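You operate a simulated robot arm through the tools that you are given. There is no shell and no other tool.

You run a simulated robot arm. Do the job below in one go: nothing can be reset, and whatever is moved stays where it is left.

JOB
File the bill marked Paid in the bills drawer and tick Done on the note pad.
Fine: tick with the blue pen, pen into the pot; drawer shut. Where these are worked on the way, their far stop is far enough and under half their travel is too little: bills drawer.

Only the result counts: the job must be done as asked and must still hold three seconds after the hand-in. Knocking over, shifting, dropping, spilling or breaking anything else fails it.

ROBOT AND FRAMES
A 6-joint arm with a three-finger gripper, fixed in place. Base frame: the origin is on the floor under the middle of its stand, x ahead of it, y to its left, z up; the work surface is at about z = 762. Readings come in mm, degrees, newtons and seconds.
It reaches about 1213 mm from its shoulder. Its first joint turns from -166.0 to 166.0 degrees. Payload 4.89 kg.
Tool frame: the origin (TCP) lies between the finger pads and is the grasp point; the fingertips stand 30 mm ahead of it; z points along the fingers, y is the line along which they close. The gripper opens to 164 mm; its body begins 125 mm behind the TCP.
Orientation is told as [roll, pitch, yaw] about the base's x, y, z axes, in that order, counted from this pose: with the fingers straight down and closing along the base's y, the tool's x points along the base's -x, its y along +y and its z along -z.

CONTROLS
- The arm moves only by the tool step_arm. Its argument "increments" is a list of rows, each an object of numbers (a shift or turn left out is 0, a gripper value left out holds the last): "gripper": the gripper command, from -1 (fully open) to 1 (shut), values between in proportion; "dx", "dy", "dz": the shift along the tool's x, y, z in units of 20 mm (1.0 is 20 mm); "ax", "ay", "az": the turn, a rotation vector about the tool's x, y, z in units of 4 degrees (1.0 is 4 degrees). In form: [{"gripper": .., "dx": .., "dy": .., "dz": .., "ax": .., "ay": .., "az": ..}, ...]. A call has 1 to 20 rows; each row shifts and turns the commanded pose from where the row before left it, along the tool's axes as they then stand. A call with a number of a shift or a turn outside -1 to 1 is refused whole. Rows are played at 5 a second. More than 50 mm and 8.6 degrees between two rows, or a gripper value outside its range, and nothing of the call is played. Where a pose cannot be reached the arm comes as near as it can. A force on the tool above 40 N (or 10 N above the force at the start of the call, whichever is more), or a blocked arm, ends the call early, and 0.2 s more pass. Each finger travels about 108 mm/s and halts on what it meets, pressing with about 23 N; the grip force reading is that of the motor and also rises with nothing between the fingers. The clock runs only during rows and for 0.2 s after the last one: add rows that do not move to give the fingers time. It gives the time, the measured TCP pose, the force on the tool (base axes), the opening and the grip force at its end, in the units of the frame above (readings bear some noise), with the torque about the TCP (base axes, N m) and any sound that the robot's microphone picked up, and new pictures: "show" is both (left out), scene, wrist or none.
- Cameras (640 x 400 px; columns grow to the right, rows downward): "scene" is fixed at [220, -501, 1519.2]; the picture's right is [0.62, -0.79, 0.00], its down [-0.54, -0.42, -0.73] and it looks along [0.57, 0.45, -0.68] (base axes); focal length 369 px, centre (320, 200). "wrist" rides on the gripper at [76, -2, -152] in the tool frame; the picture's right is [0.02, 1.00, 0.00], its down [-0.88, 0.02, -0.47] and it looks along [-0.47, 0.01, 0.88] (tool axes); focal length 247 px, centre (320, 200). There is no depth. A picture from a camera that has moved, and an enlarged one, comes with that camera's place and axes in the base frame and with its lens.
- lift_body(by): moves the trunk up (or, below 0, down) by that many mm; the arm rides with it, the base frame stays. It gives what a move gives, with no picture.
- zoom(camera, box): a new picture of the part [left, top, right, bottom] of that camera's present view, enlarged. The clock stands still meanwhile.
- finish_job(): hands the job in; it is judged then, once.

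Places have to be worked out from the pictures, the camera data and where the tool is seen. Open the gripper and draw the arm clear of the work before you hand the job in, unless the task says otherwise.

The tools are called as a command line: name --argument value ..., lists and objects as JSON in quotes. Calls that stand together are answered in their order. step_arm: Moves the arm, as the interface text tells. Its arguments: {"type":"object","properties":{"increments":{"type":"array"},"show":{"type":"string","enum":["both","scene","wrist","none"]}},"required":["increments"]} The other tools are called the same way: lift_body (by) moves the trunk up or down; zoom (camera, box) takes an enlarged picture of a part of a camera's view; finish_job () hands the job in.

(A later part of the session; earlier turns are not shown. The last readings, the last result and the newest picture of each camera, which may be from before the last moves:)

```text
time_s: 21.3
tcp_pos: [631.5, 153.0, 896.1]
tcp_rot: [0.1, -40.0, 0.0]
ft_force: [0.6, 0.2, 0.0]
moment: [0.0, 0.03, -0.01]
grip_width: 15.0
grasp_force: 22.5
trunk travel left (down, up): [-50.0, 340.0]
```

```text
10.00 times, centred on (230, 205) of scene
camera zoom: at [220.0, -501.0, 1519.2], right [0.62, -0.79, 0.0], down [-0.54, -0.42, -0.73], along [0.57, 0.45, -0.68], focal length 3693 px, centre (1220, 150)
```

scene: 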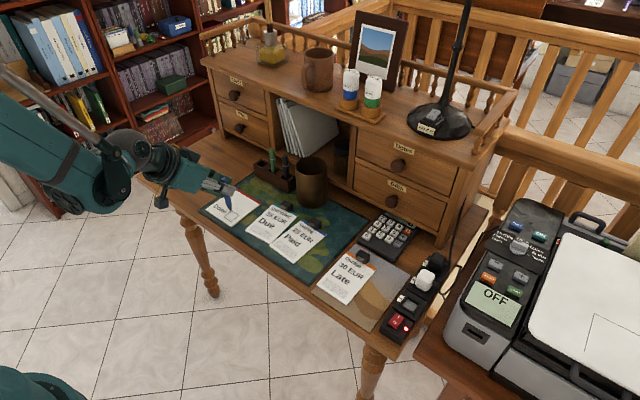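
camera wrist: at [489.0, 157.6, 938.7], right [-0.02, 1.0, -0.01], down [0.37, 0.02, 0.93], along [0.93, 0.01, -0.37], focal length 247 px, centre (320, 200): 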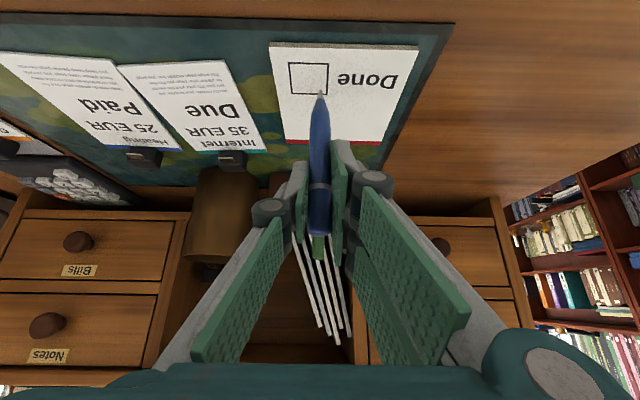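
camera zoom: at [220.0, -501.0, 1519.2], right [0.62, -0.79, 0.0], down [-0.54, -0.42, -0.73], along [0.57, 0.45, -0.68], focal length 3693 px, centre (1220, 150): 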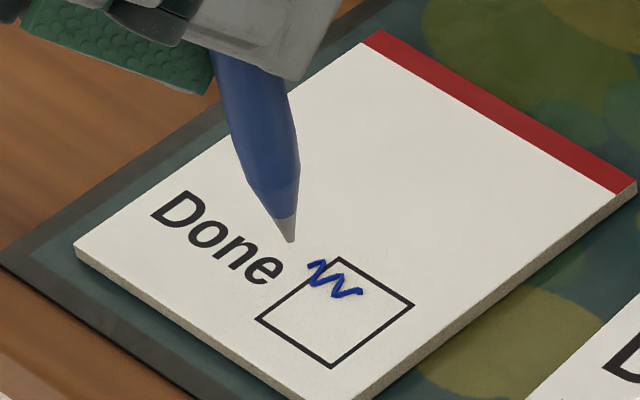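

The scribble is stamped at the first contact point, about 9 mm off the box centre and poking slightly over its left edge. I'll touch once more at the box's centre so the tick lies clearly inside.

step_arm --increments '[{"dx": -0.26, "dz": 0.219, "dy": -0.225}, {"dx": 0}, {"dx": 0.45, "dz": 0.536}, {"dx": 0.45, "dz": 0.536}, {"dx": 0.048, "dz": 0.057}, {"dx": 0.048, "dz": 0.057}, {"dx": 0}]' --show "none"

zoom --camera "wrist" --box '[270, 40, 370, 115]'

zoom --camera "scene" --box '[205, 185, 255, 225]'

```text
time_s: 22.9
tcp_pos: [637.6, 148.0, 866.2]
tcp_rot: [0.1, -40.0, 0.1]
ft_force: [-0.5, 0.5, 3.6]
moment: [-0.03, 0.02, -0.02]
grip_width: 15.0
grasp_force: 22.9
trunk travel left (down, up): [-50.0, 340.0]
```

```text
5.33 times, centred on (320, 78) of wrist
camera zoom: at [481.3, 147.3, 934.5], right [-0.02, 1.0, -0.01], down [0.37, 0.02, 0.93], along [0.93, 0.01, -0.37], focal length 1317 px, centre (320, 853)
```

zoom: 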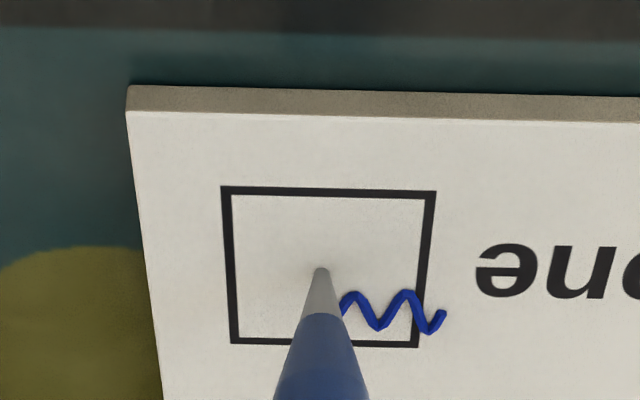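

```text
10.00 times, centred on (230, 205) of scene
camera zoom: at [220.0, -501.0, 1519.2], right [0.62, -0.79, 0.0], down [-0.54, -0.42, -0.73], along [0.57, 0.45, -0.68], focal length 3693 px, centre (1220, 150)
```

zoom: 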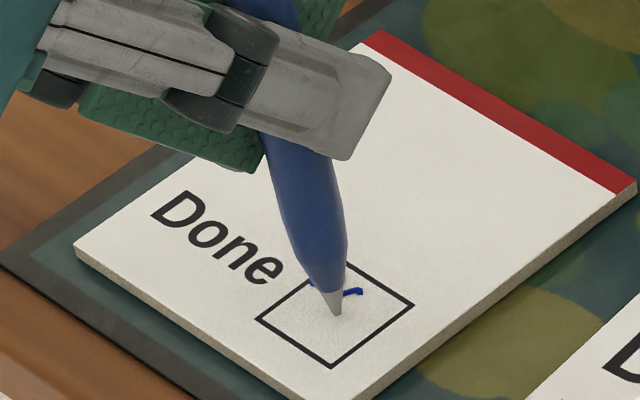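

The tip is now on the box centre with a 3.6 N touch. The first mark came with a stroke, so I'll press 1 mm more and make a short tick stroke inside the box.

step_arm --increments '[{"dx": 0.032, "dz": 0.038}, {"dx": 0.1, "dz": -0.084, "dy": -0.05}, {"dx": 0.1, "dz": -0.084, "dy": -0.05}, {"dx": -0.115, "dz": 0.096, "dy": -0.1}, {"dx": -0.115, "dz": 0.096, "dy": -0.1}, {"dx": -0.115, "dz": 0.096, "dy": -0.1}, {"dx": 0}]' --show "none"

step_arm --increments '[{"dx": -0.643, "dz": -0.766}, {"dx": -0.643, "dz": -0.766}, {"dx": 0}]' --show "none"

zoom --camera "wrist" --box '[250, 0, 390, 105]'

zoom --camera "scene" --box '[205, 185, 255, 225]'

```text
time_s: 24.5
tcp_pos: [642.8, 140.2, 862.8]
tcp_rot: [0.1, -40.1, 0.0]
ft_force: [-0.2, 1.0, 1.2]
moment: [0.04, 0.03, 0.0]
grip_width: 15.0
grasp_force: 23.0
trunk travel left (down, up): [-50.0, 340.0]
```

```text
time_s: 25.3
tcp_pos: [642.1, 140.6, 904.5]
tcp_rot: [-0.1, -40.0, 0.1]
ft_force: [0.4, -0.8, -0.7]
moment: [-0.05, -0.02, -0.01]
grip_width: 14.9
grasp_force: 22.6
trunk travel left (down, up): [-50.0, 340.0]
```

```text
3.81 times, centred on (320, 52) of wrist
camera zoom: at [485.2, 138.7, 973.8], right [-0.02, 1.0, -0.01], down [0.37, 0.02, 0.93], along [0.93, 0.01, -0.37], focal length 941 px, centre (320, 762)
```

zoom: 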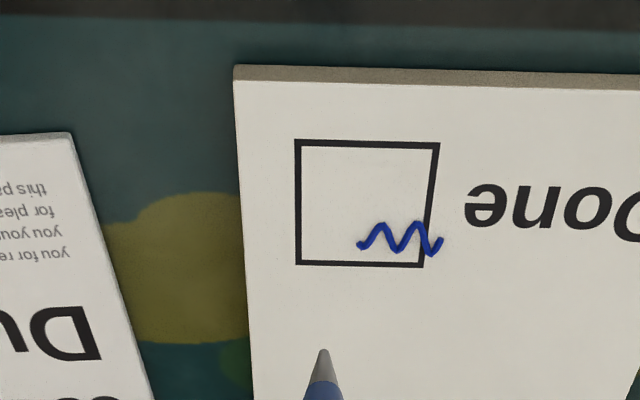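

```text
10.00 times, centred on (230, 205) of scene
camera zoom: at [220.0, -501.0, 1519.2], right [0.62, -0.79, 0.0], down [-0.54, -0.42, -0.73], along [0.57, 0.45, -0.68], focal length 3693 px, centre (1220, 150)
```

zoom: 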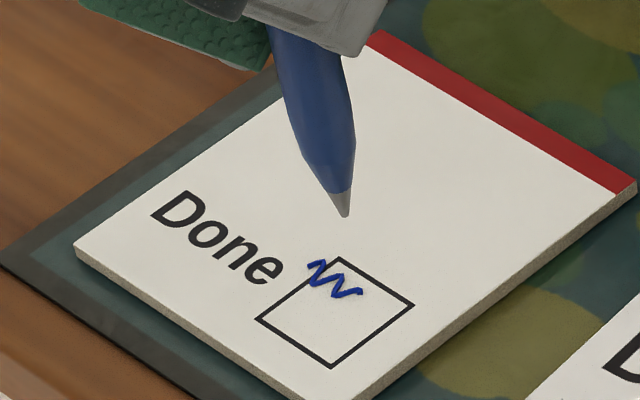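

Only the one tick gets stamped, its centre inside the box, so ticking is done. Next: raise the pen to tip ≈ 901, move right to y ≈ 20 and forward, stopping just short of the pot to check alignment.

step_arm --increments '[{"dx": -0.643, "dz": -0.766, "dy": -0.6}, {"dx": -0.643, "dz": -0.766, "dy": -0.9}, {"dx": -0.643, "dz": -0.766, "dy": -0.9}, {"dx": -0.643, "dz": -0.766, "dy": -0.9}, {"dx": -0.321, "dz": -0.383, "dy": -0.9}, {"dy": -0.9}, {"dy": -0.9}, {"dx": -0.766, "dz": 0.643}, {"dx": -0.766, "dz": 0.643}, {"dx": -0.766, "dz": 0.643}, {"dx": -0.766, "dz": 0.643}, {"dx": -0.766, "dz": 0.643}, {"dx": -0.766, "dz": 0.643}, {"dx": 0}]' --show "both"

zoom --camera "scene" --box '[240, 110, 360, 220]'

zoom --camera "wrist" --box '[220, 0, 420, 150]'

```text
time_s: 28.3
tcp_pos: [762.4, 21.1, 991.9]
tcp_rot: [-0.1, -40.1, 0.0]
ft_force: [-0.9, 0.6, 0.6]
moment: [0.0, -0.04, 0.0]
grip_width: 14.6
grasp_force: 23.4
trunk travel left (down, up): [-50.0, 340.0]
camera wrist: at [605.4, 19.3, 1062.7], right [-0.02, 1.0, -0.01], down [0.37, 0.02, 0.93], along [0.93, 0.01, -0.37], focal length 247 px, centre (320, 200)
```

scene: 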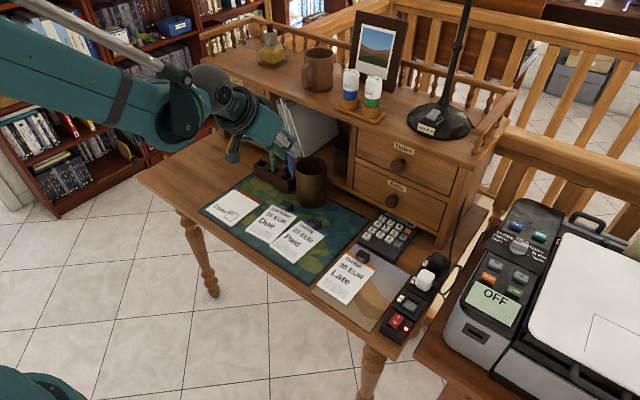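
wrist: 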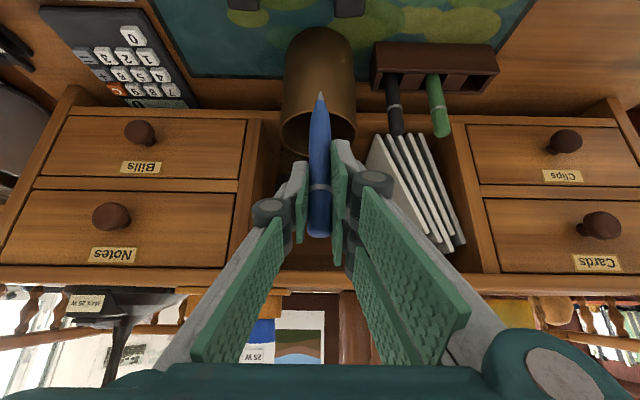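

```text
3.64 times, centred on (300, 165) of scene
camera zoom: at [220.0, -501.0, 1519.2], right [0.62, -0.79, 0.0], down [-0.54, -0.42, -0.73], along [0.57, 0.45, -0.68], focal length 1343 px, centre (393, 327)
```

zoom: 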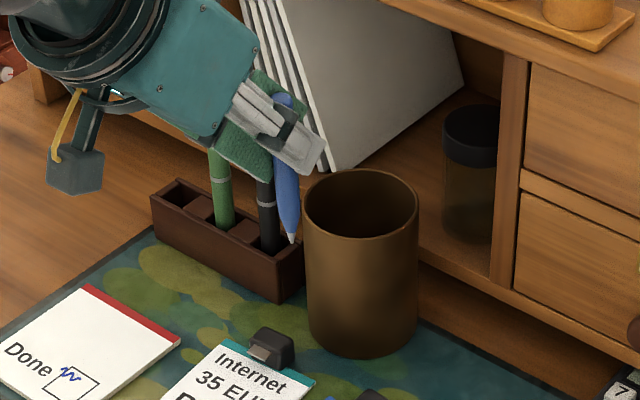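

```text
2.67 times, centred on (320, 75) of wrist
camera zoom: at [605.4, 19.3, 1062.7], right [-0.02, 1.0, -0.01], down [0.37, 0.02, 0.93], along [0.93, 0.01, -0.37], focal length 659 px, centre (320, 533)
```

zoom: 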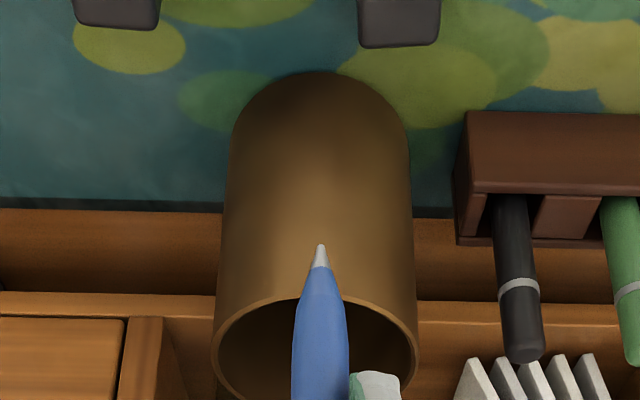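

The pen's y (≈ 20) matches the pot's centre (≈ 18), rim ≈ 887, front rim at x ≈ 801. I'll move forward 66 mm so the tip is over the opening, then lower 57 mm into it.

step_arm --increments '[{"dx": -0.766, "dz": 0.643}, {"dx": -0.766, "dz": 0.643}, {"dx": -0.766, "dz": 0.643}, {"dx": -0.25, "dz": 0.21, "dy": -0.05}, {"dx": 0}]' --show "both"

zoom --camera "scene" --box '[240, 110, 360, 220]'

zoom --camera "wrist" --box '[220, 0, 420, 150]'

```text
time_s: 29.5
tcp_pos: [830.2, 20.5, 992.4]
tcp_rot: [0.0, -40.1, 0.0]
ft_force: [-0.2, 0.6, -0.5]
moment: [0.01, 0.0, -0.02]
grip_width: 14.9
grasp_force: 23.1
trunk travel left (down, up): [-50.0, 340.0]
camera wrist: at [672.6, 18.0, 1062.3], right [-0.02, 1.0, -0.01], down [0.37, 0.02, 0.93], along [0.93, 0.01, -0.37], focal length 247 px, centre (320, 200)
```

scene: 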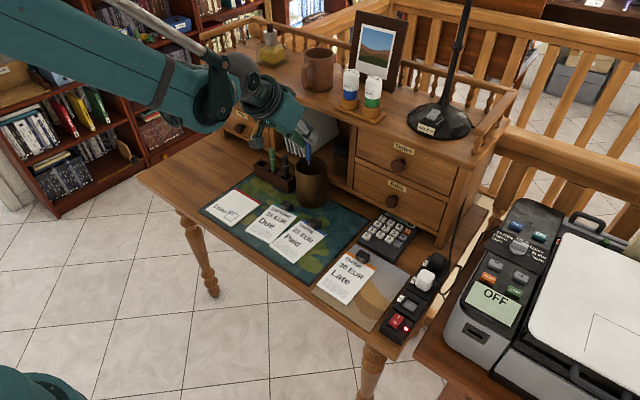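
wrist: 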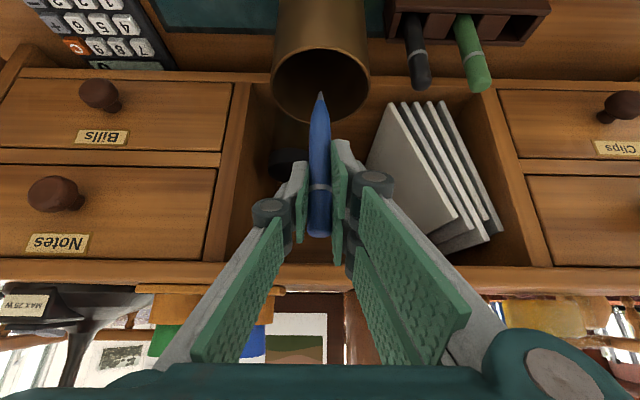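

```text
3.64 times, centred on (300, 165) of scene
camera zoom: at [220.0, -501.0, 1519.2], right [0.62, -0.79, 0.0], down [-0.54, -0.42, -0.73], along [0.57, 0.45, -0.68], focal length 1343 px, centre (393, 327)
```

zoom: 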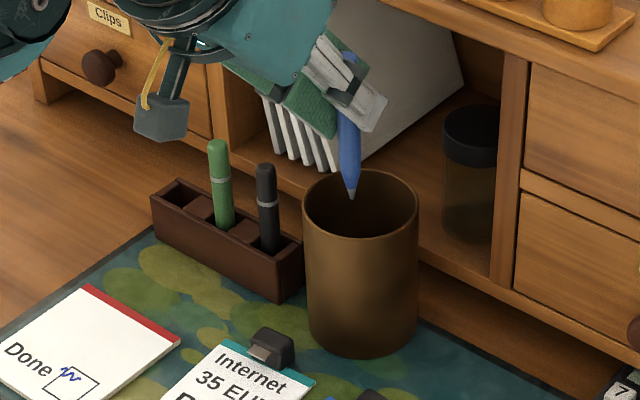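

```text
2.67 times, centred on (320, 75) of wrist
camera zoom: at [672.6, 18.0, 1062.3], right [-0.02, 1.0, -0.01], down [0.37, 0.02, 0.93], along [0.93, 0.01, -0.37], focal length 659 px, centre (320, 533)
```

zoom: 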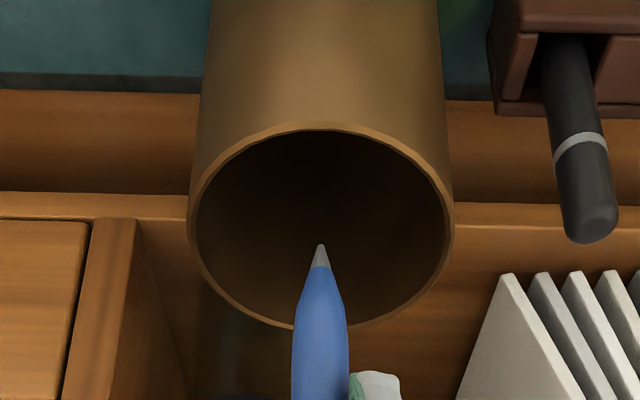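

The tip is over the pot's mouth (rim spans x ≈ 802–887, y ≈ 18.5). I'll lower 57 mm into the pot.

step_arm --increments '[{"dx": 0.643, "dz": 0.766}, {"dx": 0.643, "dz": 0.766}, {"dx": 0.547, "dz": 0.651}, {"dx": 0}]' --show "both"

zoom --camera "scene" --box '[240, 110, 360, 220]'

zoom --camera "wrist" --box '[220, 0, 420, 240]'

```text
time_s: 30.5
tcp_pos: [829.0, 19.5, 936.5]
tcp_rot: [0.0, -39.9, 0.0]
ft_force: [-0.1, 0.6, -1.4]
moment: [0.01, -0.01, -0.03]
grip_width: 14.7
grasp_force: 23.4
trunk travel left (down, up): [-50.0, 340.0]
camera wrist: at [672.0, 17.8, 1005.8], right [-0.02, 1.0, -0.01], down [0.37, 0.02, 0.93], along [0.93, 0.01, -0.37], focal length 247 px, centre (320, 200)
```

scene: 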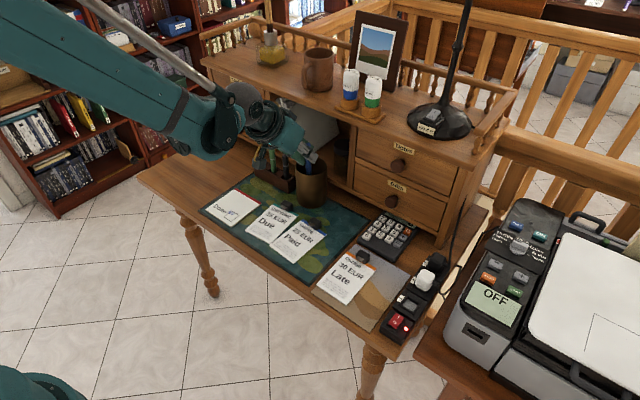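
wrist: 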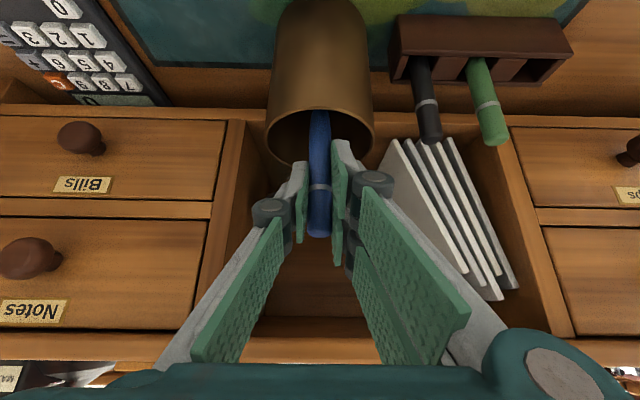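

```text
3.64 times, centred on (300, 165) of scene
camera zoom: at [220.0, -501.0, 1519.2], right [0.62, -0.79, 0.0], down [-0.54, -0.42, -0.73], along [0.57, 0.45, -0.68], focal length 1343 px, centre (393, 327)
```

zoom: 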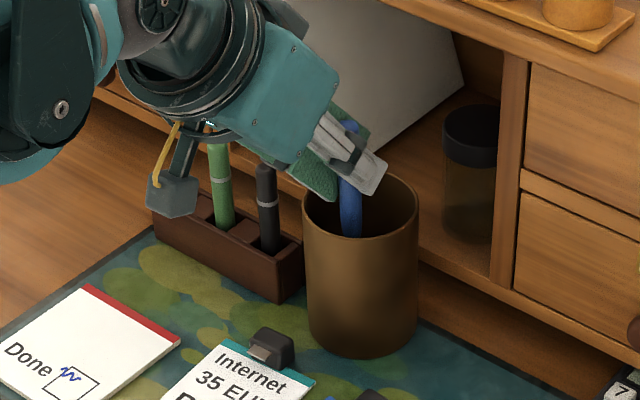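

```text
1.67 times, centred on (320, 120) of wrist
camera zoom: at [672.0, 17.8, 1005.8], right [-0.02, 1.0, -0.01], down [0.37, 0.02, 0.93], along [0.93, 0.01, -0.37], focal length 412 px, centre (320, 333)
```

zoom: 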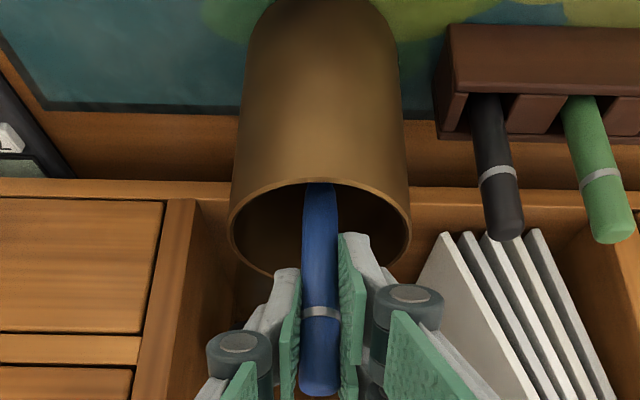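

The pen is well inside the pot above the rim line. I'll open the fingers to 42 mm and wait for it to settle.

step_arm --increments '[{"gripper": 0.49}, {"dx": 0}, {"dx": 0}, {"dx": 0}, {"dx": 0}]' --show "both"

zoom --camera "scene" --box '[240, 110, 360, 220]'

zoom --camera "wrist" --box '[220, 0, 420, 240]'

```text
time_s: 31.7
tcp_pos: [827.5, 17.8, 936.1]
tcp_rot: [0.0, -39.9, 0.0]
ft_force: [-0.4, -0.7, 0.6]
moment: [-0.01, 0.0, -0.03]
grip_width: 41.7
grasp_force: 0.1
trunk travel left (down, up): [-50.0, 340.0]
camera wrist: at [672.0, 17.8, 1005.9], right [-0.02, 1.0, -0.01], down [0.37, 0.02, 0.93], along [0.93, 0.01, -0.37], focal length 247 px, centre (320, 200)
```

scene: 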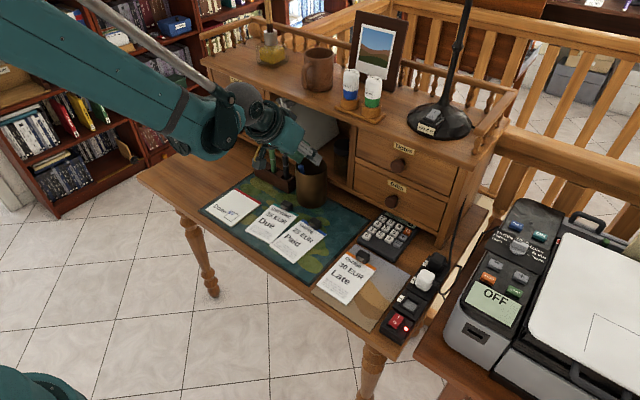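
wrist: 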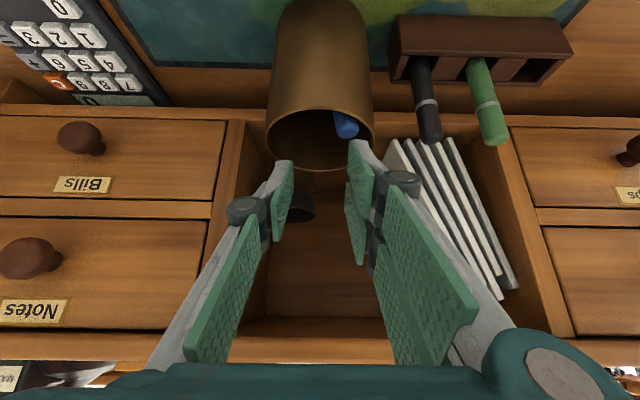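

```text
3.64 times, centred on (300, 165) of scene
camera zoom: at [220.0, -501.0, 1519.2], right [0.62, -0.79, 0.0], down [-0.54, -0.42, -0.73], along [0.57, 0.45, -0.68], focal length 1343 px, centre (393, 327)
```

zoom: 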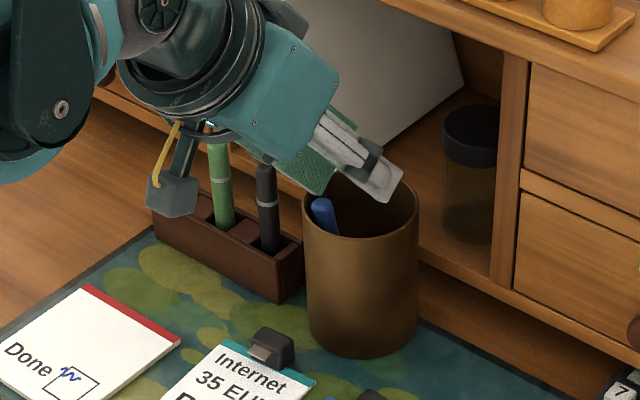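

```text
1.67 times, centred on (320, 120) of wrist
camera zoom: at [672.0, 17.8, 1005.9], right [-0.02, 1.0, -0.01], down [0.37, 0.02, 0.93], along [0.93, 0.01, -0.37], focal length 412 px, centre (320, 333)
```

zoom: 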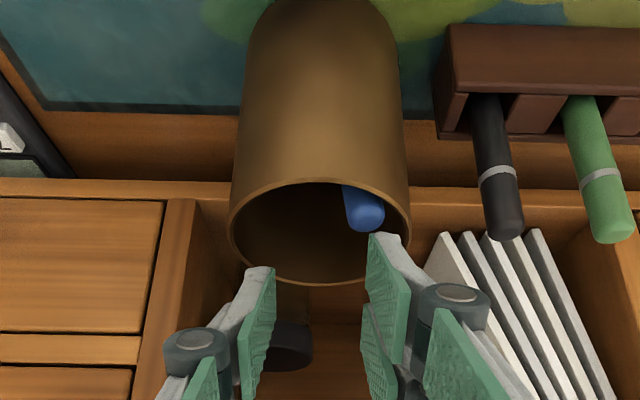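

The blue pen stands in the pot, leaning inside it, and nothing else moved. I'll back out along the tool axis, then swing the tool to vertical and move over the Paid bill to inspect its clip.

step_arm --increments '[{"dz": -1}, {"dz": -1}, {"dz": -1}, {"dz": -1}, {"dz": -1}, {"dz": -1}, {"dz": -1}, {"dz": -1}]' --show "none"

step_arm --increments '[{"ay": 1, "dy": -0.395, "gripper": -0.1}, {"ay": 1, "dy": -0.395}, {"ay": 1, "dy": -0.395}, {"ay": 1, "dy": -0.395}, {"ay": 1, "dy": -0.395}, {"ay": 1, "dy": -0.395}, {"ay": 1, "dy": -0.395}, {"ay": 1, "dy": -0.395}, {"ay": 1, "dy": -0.395}, {"ay": 1, "dy": -0.395}, {"dx": 0.35, "dz": 0.9}, {"dx": 0.35, "dz": 0.9}, {"dx": 0.35, "dz": 0.9}, {"dx": 0.35, "dz": 0.9}, {"dx": 0.35, "dz": 0.9}, {"dx": 0}]' --show "both"

zoom --camera "wrist" --box '[220, 80, 420, 240]'

zoom --camera "scene" --box '[250, 190, 350, 270]'

```text
time_s: 33.5
tcp_pos: [725.1, 20.5, 1059.1]
tcp_rot: [0.0, -40.1, 0.0]
ft_force: [0.8, 0.0, -0.5]
moment: [-0.01, 0.09, 0.0]
grip_width: 42.0
grasp_force: 0.1
trunk travel left (down, up): [-50.0, 340.0]
```

```text
time_s: 36.9
tcp_pos: [690.8, -59.8, 969.7]
tcp_rot: [0.0, 0.0, 0.0]
ft_force: [0.7, 0.3, 0.1]
moment: [-0.03, 0.03, -0.01]
grip_width: 90.1
grasp_force: 0.1
trunk travel left (down, up): [-50.0, 340.0]
camera wrist: at [614.5, -61.6, 1123.3], right [-0.02, 1.0, 0.0], down [0.88, 0.02, 0.47], along [0.47, 0.01, -0.88], focal length 247 px, centre (320, 200)
```

scene: 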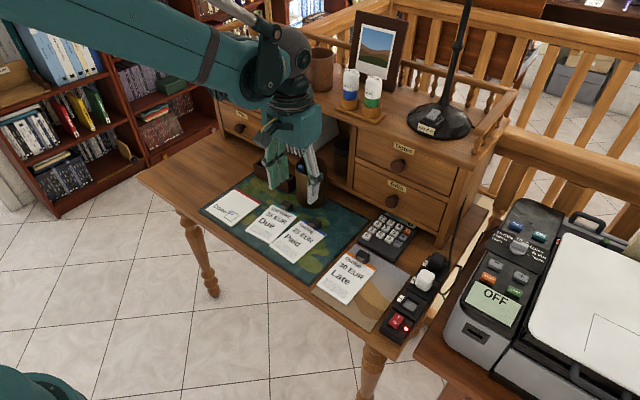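
wrist: 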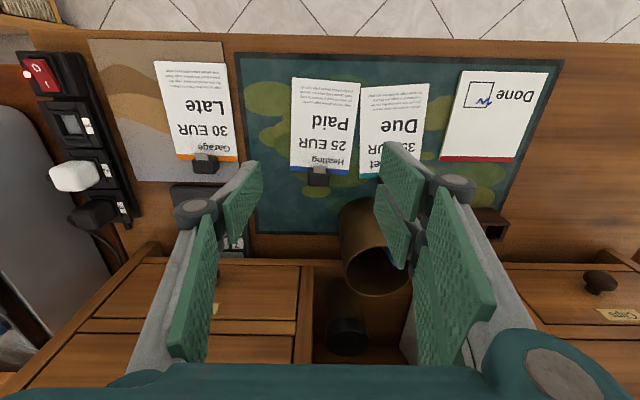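

```text
2.50 times, centred on (320, 160) of wrist
camera zoom: at [614.5, -61.6, 1123.3], right [-0.02, 1.0, 0.0], down [0.88, 0.02, 0.47], along [0.47, 0.01, -0.88], focal length 617 px, centre (320, 300)
```

zoom: 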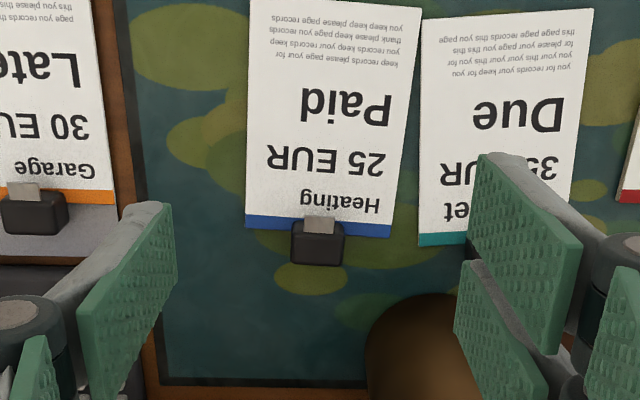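

```text
5.00 times, centred on (300, 230) of scene
camera zoom: at [220.0, -501.0, 1519.2], right [0.62, -0.79, 0.0], down [-0.54, -0.42, -0.73], along [0.57, 0.45, -0.68], focal length 1846 px, centre (420, 50)
```

zoom: 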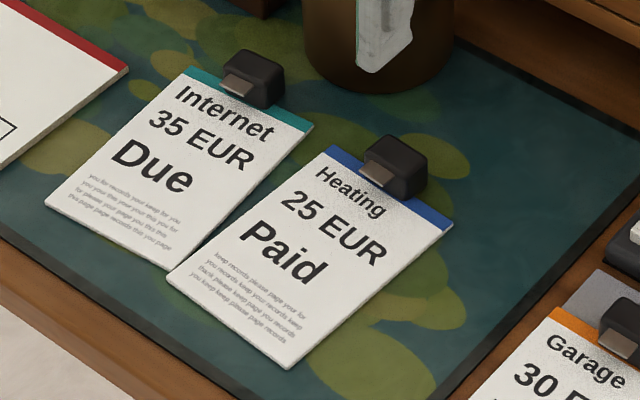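

The Paid bill's clip is a black block centred near (760, -59), about 31 mm wide, with the card reaching back to x ≈ 632. Before moving the bill I'll open the drawer; I lower the trunk the remaining 50 mm for better reach, then turn the tool nearly horizontal while moving right.

lift_body --by -48

step_arm --increments '[{"dz": -1, "gripper": 0.2}, {"dz": -1}, {"dz": -1}, {"dx": -1}, {"dx": -1}, {"dx": -1}, {"ay": -1, "dy": -0.6}, {"ay": -1, "dy": -0.6}, {"ay": -1, "dy": -0.6}, {"ay": -1, "dy": -0.6}, {"ay": -1, "dy": -0.6}, {"ay": -1, "dy": -0.6}, {"ay": -1, "dy": -0.6}, {"ay": -1, "dy": -0.6}, {"ay": -1, "dy": -0.6}, {"ay": -1, "dy": -0.6}, {"ay": -1, "dy": -0.6}, {"ay": -1, "dy": -0.6}, {"ay": -1, "dy": -0.6}]' --show "both"

```text
time_s: 37.8
tcp_pos: [691.2, -59.8, 921.2]
tcp_rot: [-0.1, 0.0, 0.0]
ft_force: [0.5, 0.8, -0.1]
moment: [0.02, -0.01, -0.01]
grip_width: 90.2
grasp_force: 0.1
trunk travel left (down, up): [-2.0, 388.0]
```

```text
time_s: 41.8
tcp_pos: [750.8, -216.1, 979.9]
tcp_rot: [0.0, -52.0, -0.1]
ft_force: [-0.4, 0.5, 0.4]
moment: [-0.05, 0.0, -0.05]
grip_width: 65.6
grasp_force: 0.0
trunk travel left (down, up): [-2.0, 388.0]
camera wrist: at [583.1, -217.0, 1016.1], right [-0.01, 1.0, -0.02], down [0.17, 0.02, 0.99], along [0.99, 0.01, -0.17], focal length 247 px, centre (320, 200)
```

scene: 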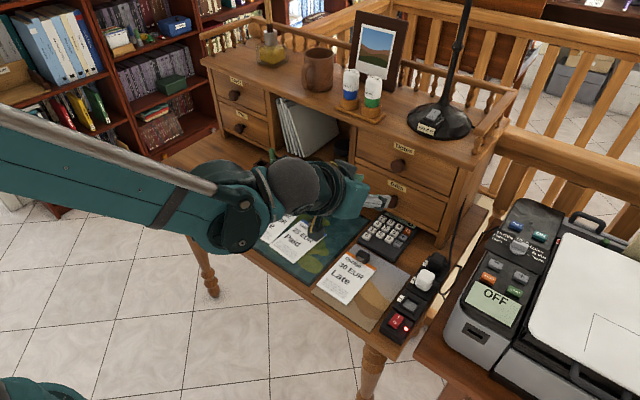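
wrist: 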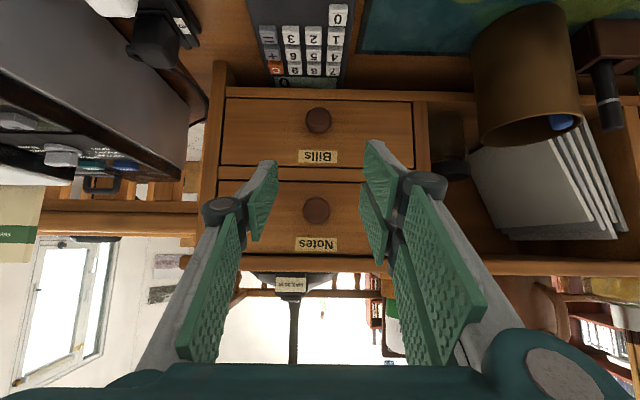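

The Bills knob reads at about (876, -217, 862). I'll finish turning to 75° and descend to a point about 80 mm in front of it.

step_arm --increments '[{"ay": -0.958}, {"ay": -0.958}, {"ay": -0.958}, {"ay": -0.958}, {"ay": -0.958}, {"ay": -0.958}, {"dx": 0.824, "dz": 0.48}, {"dx": 0.824, "dz": 0.48}, {"dx": 0.824, "dz": 0.48}, {"dx": 0.824, "dz": 0.48}, {"dx": 0.824, "dz": 0.48}, {"dx": 0}]' --show "both"

zoom --camera "wrist" --box '[220, 100, 420, 250]'

zoom --camera "scene" --box '[330, 130, 460, 270]'

```text
time_s: 44.4
tcp_pos: [776.1, -215.7, 891.4]
tcp_rot: [-0.1, -75.0, 0.0]
ft_force: [-0.7, -0.3, 0.2]
moment: [-0.03, -0.01, -0.02]
grip_width: 65.5
grasp_force: 0.1
trunk travel left (down, up): [-2.0, 388.0]
camera wrist: at [608.9, -218.1, 857.6], right [-0.01, 1.0, -0.02], down [-0.23, 0.02, 0.97], along [0.97, 0.01, 0.23], focal length 247 px, centre (320, 200)
```

scene: 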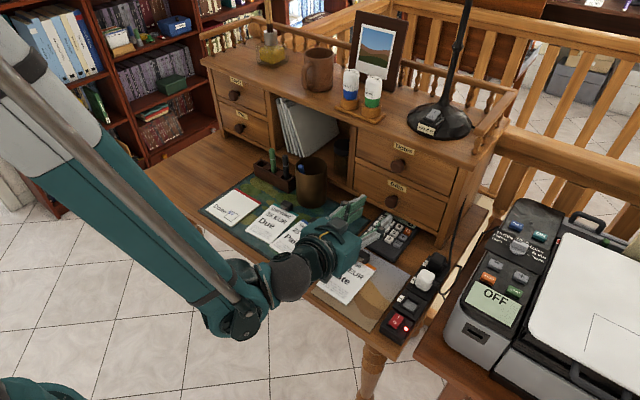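
wrist: 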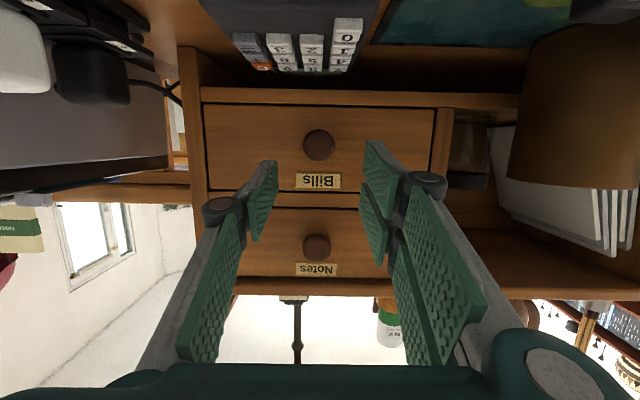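

```text
2.67 times, centred on (320, 175) of wrist
camera zoom: at [608.9, -218.1, 857.6], right [-0.01, 1.0, -0.02], down [-0.23, 0.02, 0.97], along [0.97, 0.01, 0.23], focal length 659 px, centre (320, 267)
```

zoom: 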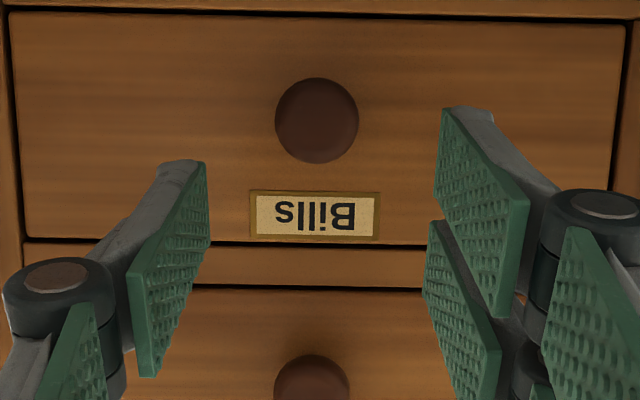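

```text
2.86 times, centred on (395, 200) of scene
camera zoom: at [220.0, -501.0, 1519.2], right [0.62, -0.79, 0.0], down [-0.54, -0.42, -0.73], along [0.57, 0.45, -0.68], focal length 1055 px, centre (106, 200)
```

zoom: 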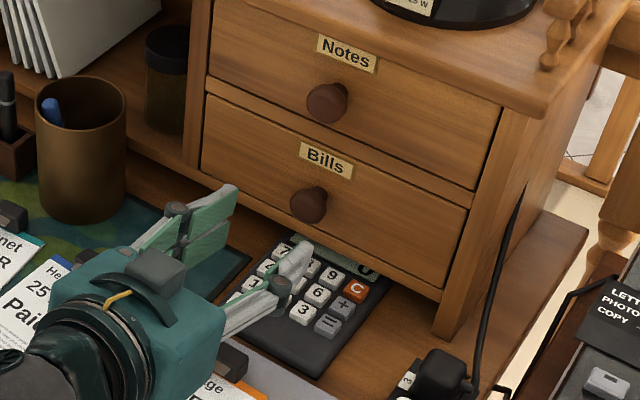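

From the closer view the knob is at y ≈ -217, z ≈ 861, head ≈ 33 mm wide, and the drawer front at x ≈ 896. I'll advance with fingers at 65 mm so the pads straddle the head.

step_arm --increments '[{"dx": 0.045, "dz": 1.0, "dy": -0.065}, {"dx": 0.045, "dz": 1.0}, {"dx": 0.045, "dz": 1.0}, {"dx": 0.045, "dz": 1.0}, {"dx": 0}]' --show "both"

zoom --camera "wrist" --box '[220, 100, 420, 250]'

zoom --camera "scene" --box '[330, 130, 460, 270]'

```text
time_s: 45.6
tcp_pos: [853.1, -216.1, 865.6]
tcp_rot: [0.0, -75.0, 0.1]
ft_force: [-0.7, -0.3, -0.2]
moment: [0.0, 0.06, -0.02]
grip_width: 65.6
grasp_force: 0.1
trunk travel left (down, up): [-2.0, 388.0]
camera wrist: at [685.1, -218.4, 833.3], right [-0.01, 1.0, -0.02], down [-0.23, 0.02, 0.97], along [0.97, 0.01, 0.23], focal length 247 px, centre (320, 200)
```

scene: 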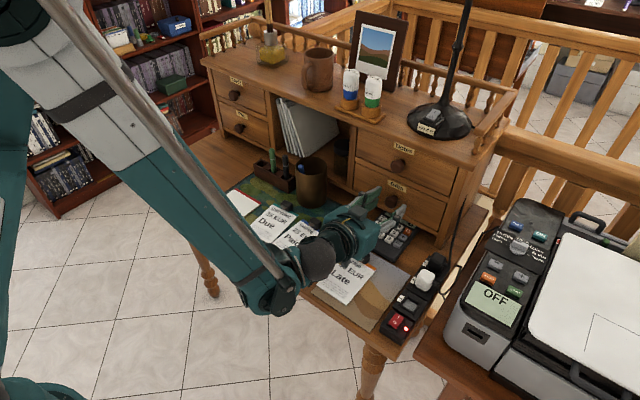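
wrist: 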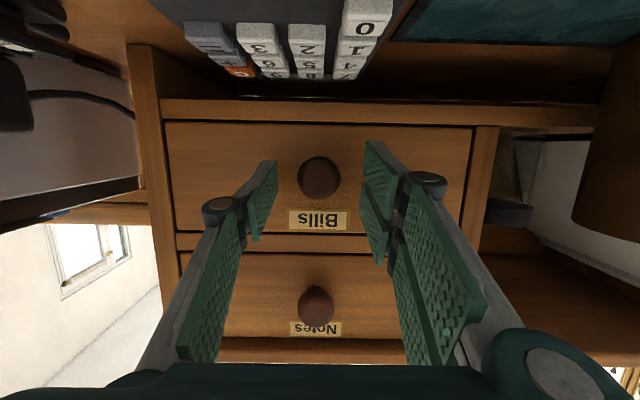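

```text
2.67 times, centred on (320, 175) of wrist
camera zoom: at [685.1, -218.4, 833.3], right [-0.01, 1.0, -0.02], down [-0.23, 0.02, 0.97], along [0.97, 0.01, 0.23], focal length 659 px, centre (320, 267)
```

zoom: 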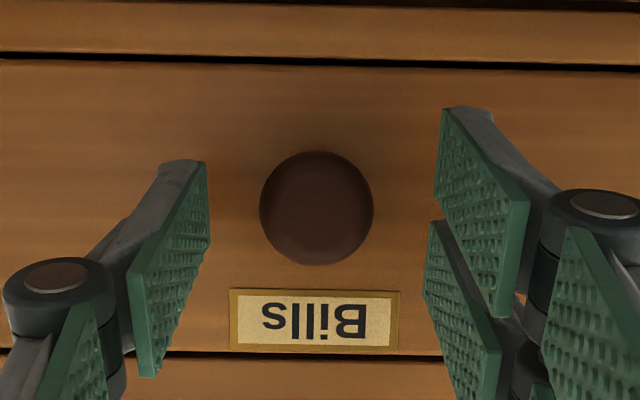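

```text
2.86 times, centred on (395, 200) of scene
camera zoom: at [220.0, -501.0, 1519.2], right [0.62, -0.79, 0.0], down [-0.54, -0.42, -0.73], along [0.57, 0.45, -0.68], focal length 1055 px, centre (106, 200)
```

zoom: 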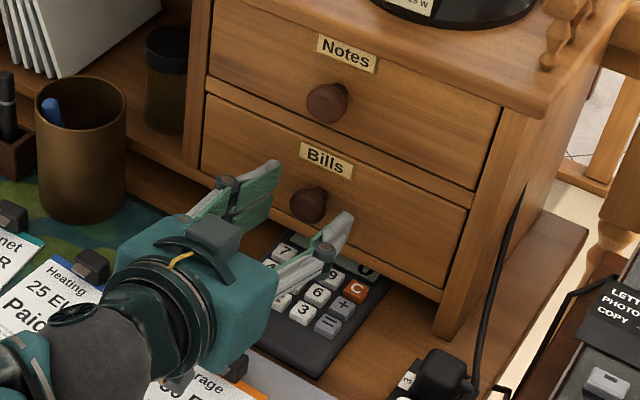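

The knob sits between the pads, about 1.5 mm to the thumb side. I'll nudge that way and close on it.

step_arm --increments '[{"dy": -0.07, "gripper": 0.4}, {"gripper": 0.55}, {"gripper": 1.0}, {"dx": 0}, {"dx": 0}]' --show "both"

zoom --camera "wrist" --box '[220, 100, 420, 250]'

zoom --camera "scene" --box '[330, 130, 460, 270]'

```text
time_s: 46.8
tcp_pos: [852.7, -218.1, 865.7]
tcp_rot: [0.1, -75.0, 0.0]
ft_force: [0.4, 2.9, 0.7]
moment: [0.04, -0.09, -0.01]
grip_width: 32.6
grasp_force: 44.7
trunk travel left (down, up): [-2.0, 388.0]
camera wrist: at [685.4, -219.9, 833.2], right [-0.01, 1.0, -0.02], down [-0.23, 0.02, 0.97], along [0.97, 0.01, 0.23], focal length 247 px, centre (320, 200)
```

scene: 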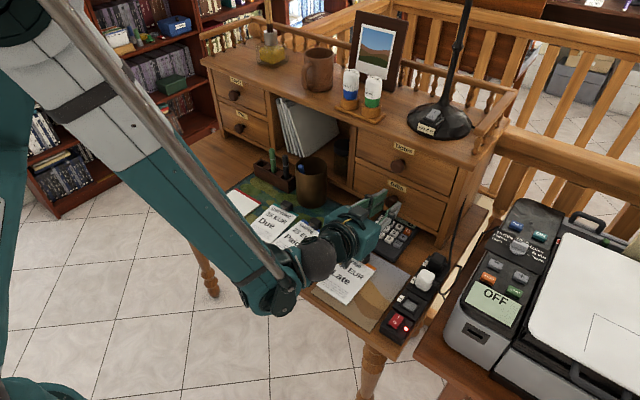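
wrist: 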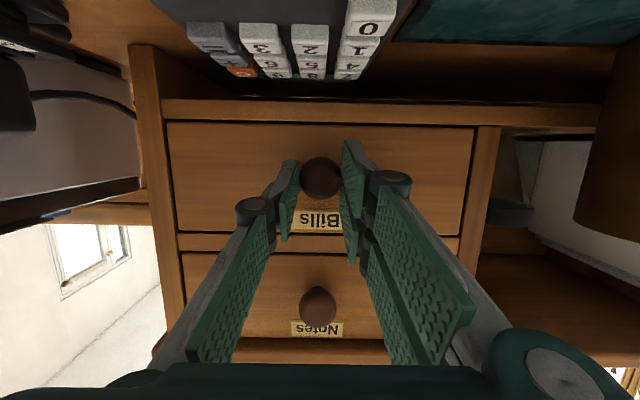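

```text
2.67 times, centred on (320, 175) of wrist
camera zoom: at [685.4, -219.9, 833.2], right [-0.01, 1.0, -0.02], down [-0.23, 0.02, 0.97], along [0.97, 0.01, 0.23], focal length 659 px, centre (320, 267)
```

zoom: 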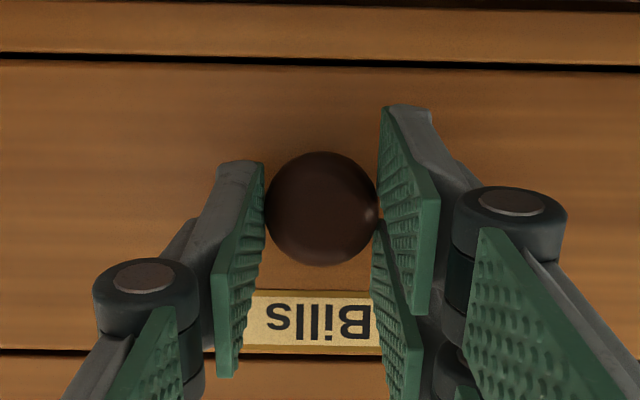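

```text
2.86 times, centred on (395, 200) of scene
camera zoom: at [220.0, -501.0, 1519.2], right [0.62, -0.79, 0.0], down [-0.54, -0.42, -0.73], along [0.57, 0.45, -0.68], focal length 1055 px, centre (106, 200)
```

zoom: 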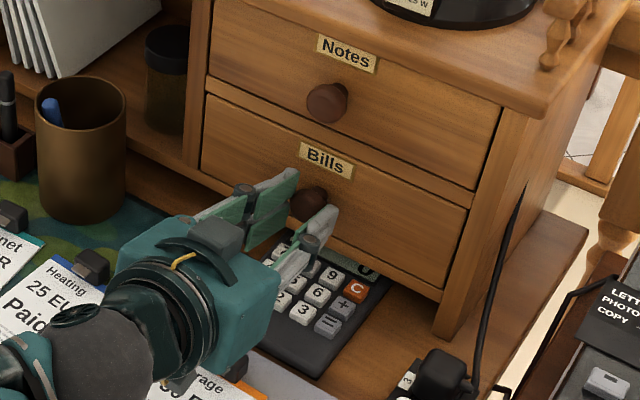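

The knob is held at 32.6 mm. I'll pull straight back, starting with 60 mm, and check that the drawer follows.

step_arm --increments '[{"dx": 0.13, "dz": -0.483}, {"dx": 0.13, "dz": -0.483}, {"dx": 0.13, "dz": -0.483}, {"dx": 0.13, "dz": -0.483}, {"dx": 0.13, "dz": -0.483}, {"dx": 0.13, "dz": -0.483}]' --show "both"

```text
time_s: 48.2
tcp_pos: [791.7, -217.8, 865.3]
tcp_rot: [0.1, -75.0, 0.0]
ft_force: [2.1, 7.2, 14.6]
moment: [0.06, -0.55, -0.11]
grip_width: 32.6
grasp_force: 44.8
trunk travel left (down, up): [-2.0, 388.0]
camera wrist: at [624.9, -219.8, 833.0], right [0.0, 1.0, -0.02], down [-0.23, 0.02, 0.97], along [0.97, 0.01, 0.23], focal length 247 px, centre (320, 200)
```

scene: 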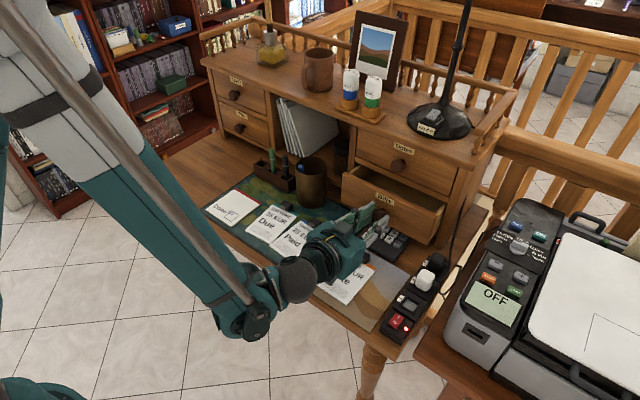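
wrist: 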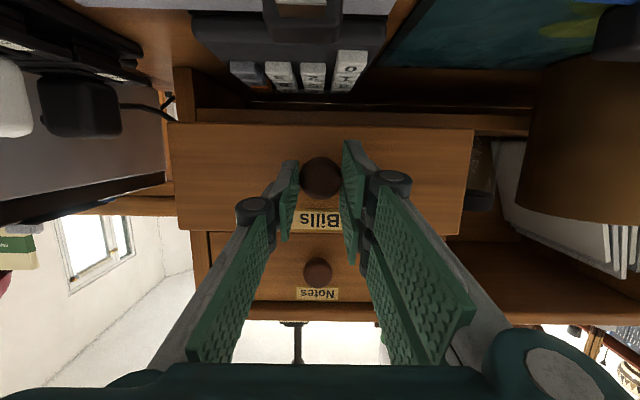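

The drawer follows (61 mm out). A small upward load of 15 N has built up, so I'll ease up about 1 mm and pull another 60 mm.

step_arm --increments '[{"dx": -0.06, "dz": -0.015, "dy": 0.02}, {"dx": 0.13, "dz": -0.483}, {"dx": 0.13, "dz": -0.483}, {"dx": 0.13, "dz": -0.483}, {"dx": 0.13, "dz": -0.483}, {"dx": 0.13, "dz": -0.483}, {"dx": 0.13, "dz": -0.483}]' --show "both"

```text
time_s: 49.2
tcp_pos: [766.9, -218.1, 866.8]
tcp_rot: [-0.7, -74.4, 0.9]
ft_force: [-0.4, -0.9, -35.1]
moment: [-0.19, 0.87, -0.34]
grip_width: 32.6
grasp_force: 44.6
out of reach, approached as far as the arm can: row 4
trunk travel left (down, up): [-2.0, 388.0]
stopped in row 4: the force on the tool passed its limit at 49 N (the readings are from after the stop); the commanded pose is now the measured one
camera wrist: at [600.0, -220.8, 835.2], right [-0.01, 1.0, -0.02], down [-0.22, 0.02, 0.98], along [0.98, 0.01, 0.22], focal length 247 px, centre (320, 200)
```

scene: 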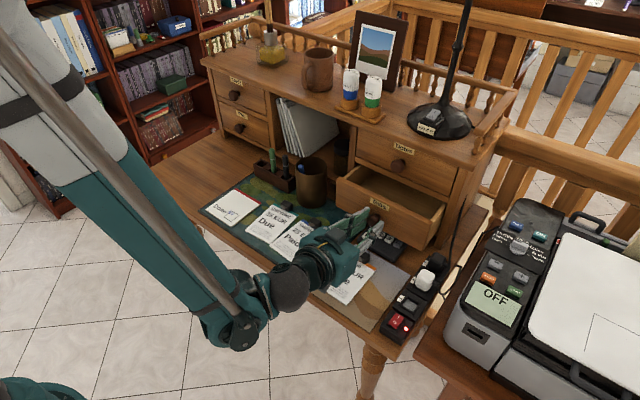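
wrist: 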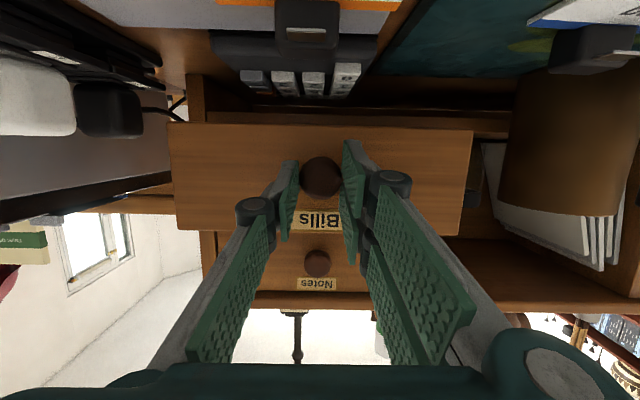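

The arm ran out of fold room with the drawer about 86 mm open. I'll release the knob, rise straight up 80 mm, and turn the tool to a steeper 45° so I can regrip and pull further.

step_arm --increments '[{"gripper": 0.2}, {"dx": 0}, {"dx": 0}]' --show "none"

step_arm --increments '[{"dx": -0.483, "dz": -0.129}, {"dx": -0.966, "dz": -0.259}, {"dx": -0.966, "dz": -0.259}, {"dx": -0.966, "dz": -0.259}, {"dx": -0.483, "dz": -0.129}, {"dx": 0}]' --show "both"

```text
time_s: 50.0
tcp_pos: [766.7, -218.1, 869.0]
tcp_rot: [-0.4, -74.6, 0.6]
ft_force: [0.5, -0.4, 0.9]
moment: [0.01, -0.02, -0.01]
grip_width: 65.8
grasp_force: 0.0
trunk travel left (down, up): [-2.0, 388.0]
```

```text
time_s: 51.4
tcp_pos: [767.5, -217.7, 947.5]
tcp_rot: [-0.5, -74.6, 0.7]
ft_force: [0.5, -0.1, -1.0]
moment: [0.0, 0.0, 0.05]
grip_width: 65.4
grasp_force: 0.1
trunk travel left (down, up): [-2.0, 388.0]
camera wrist: at [600.3, -220.3, 916.6], right [-0.01, 1.0, -0.02], down [-0.22, 0.02, 0.97], along [0.97, 0.01, 0.22], focal length 247 px, centre (320, 200)
```

scene: 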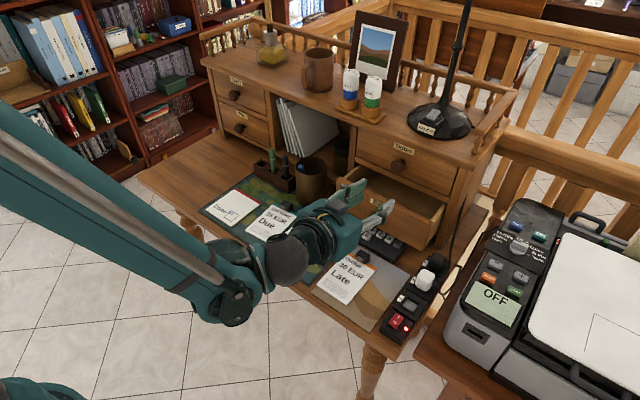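
wrist: 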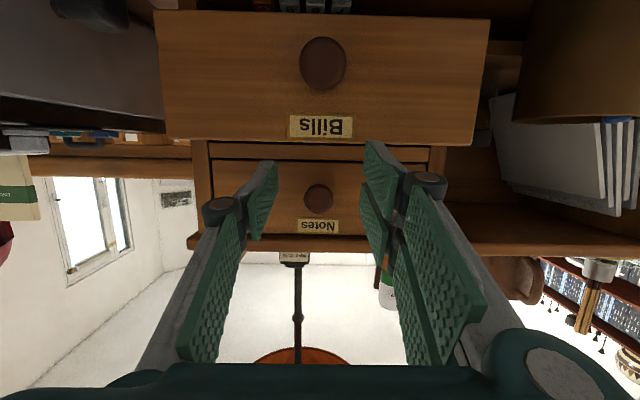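

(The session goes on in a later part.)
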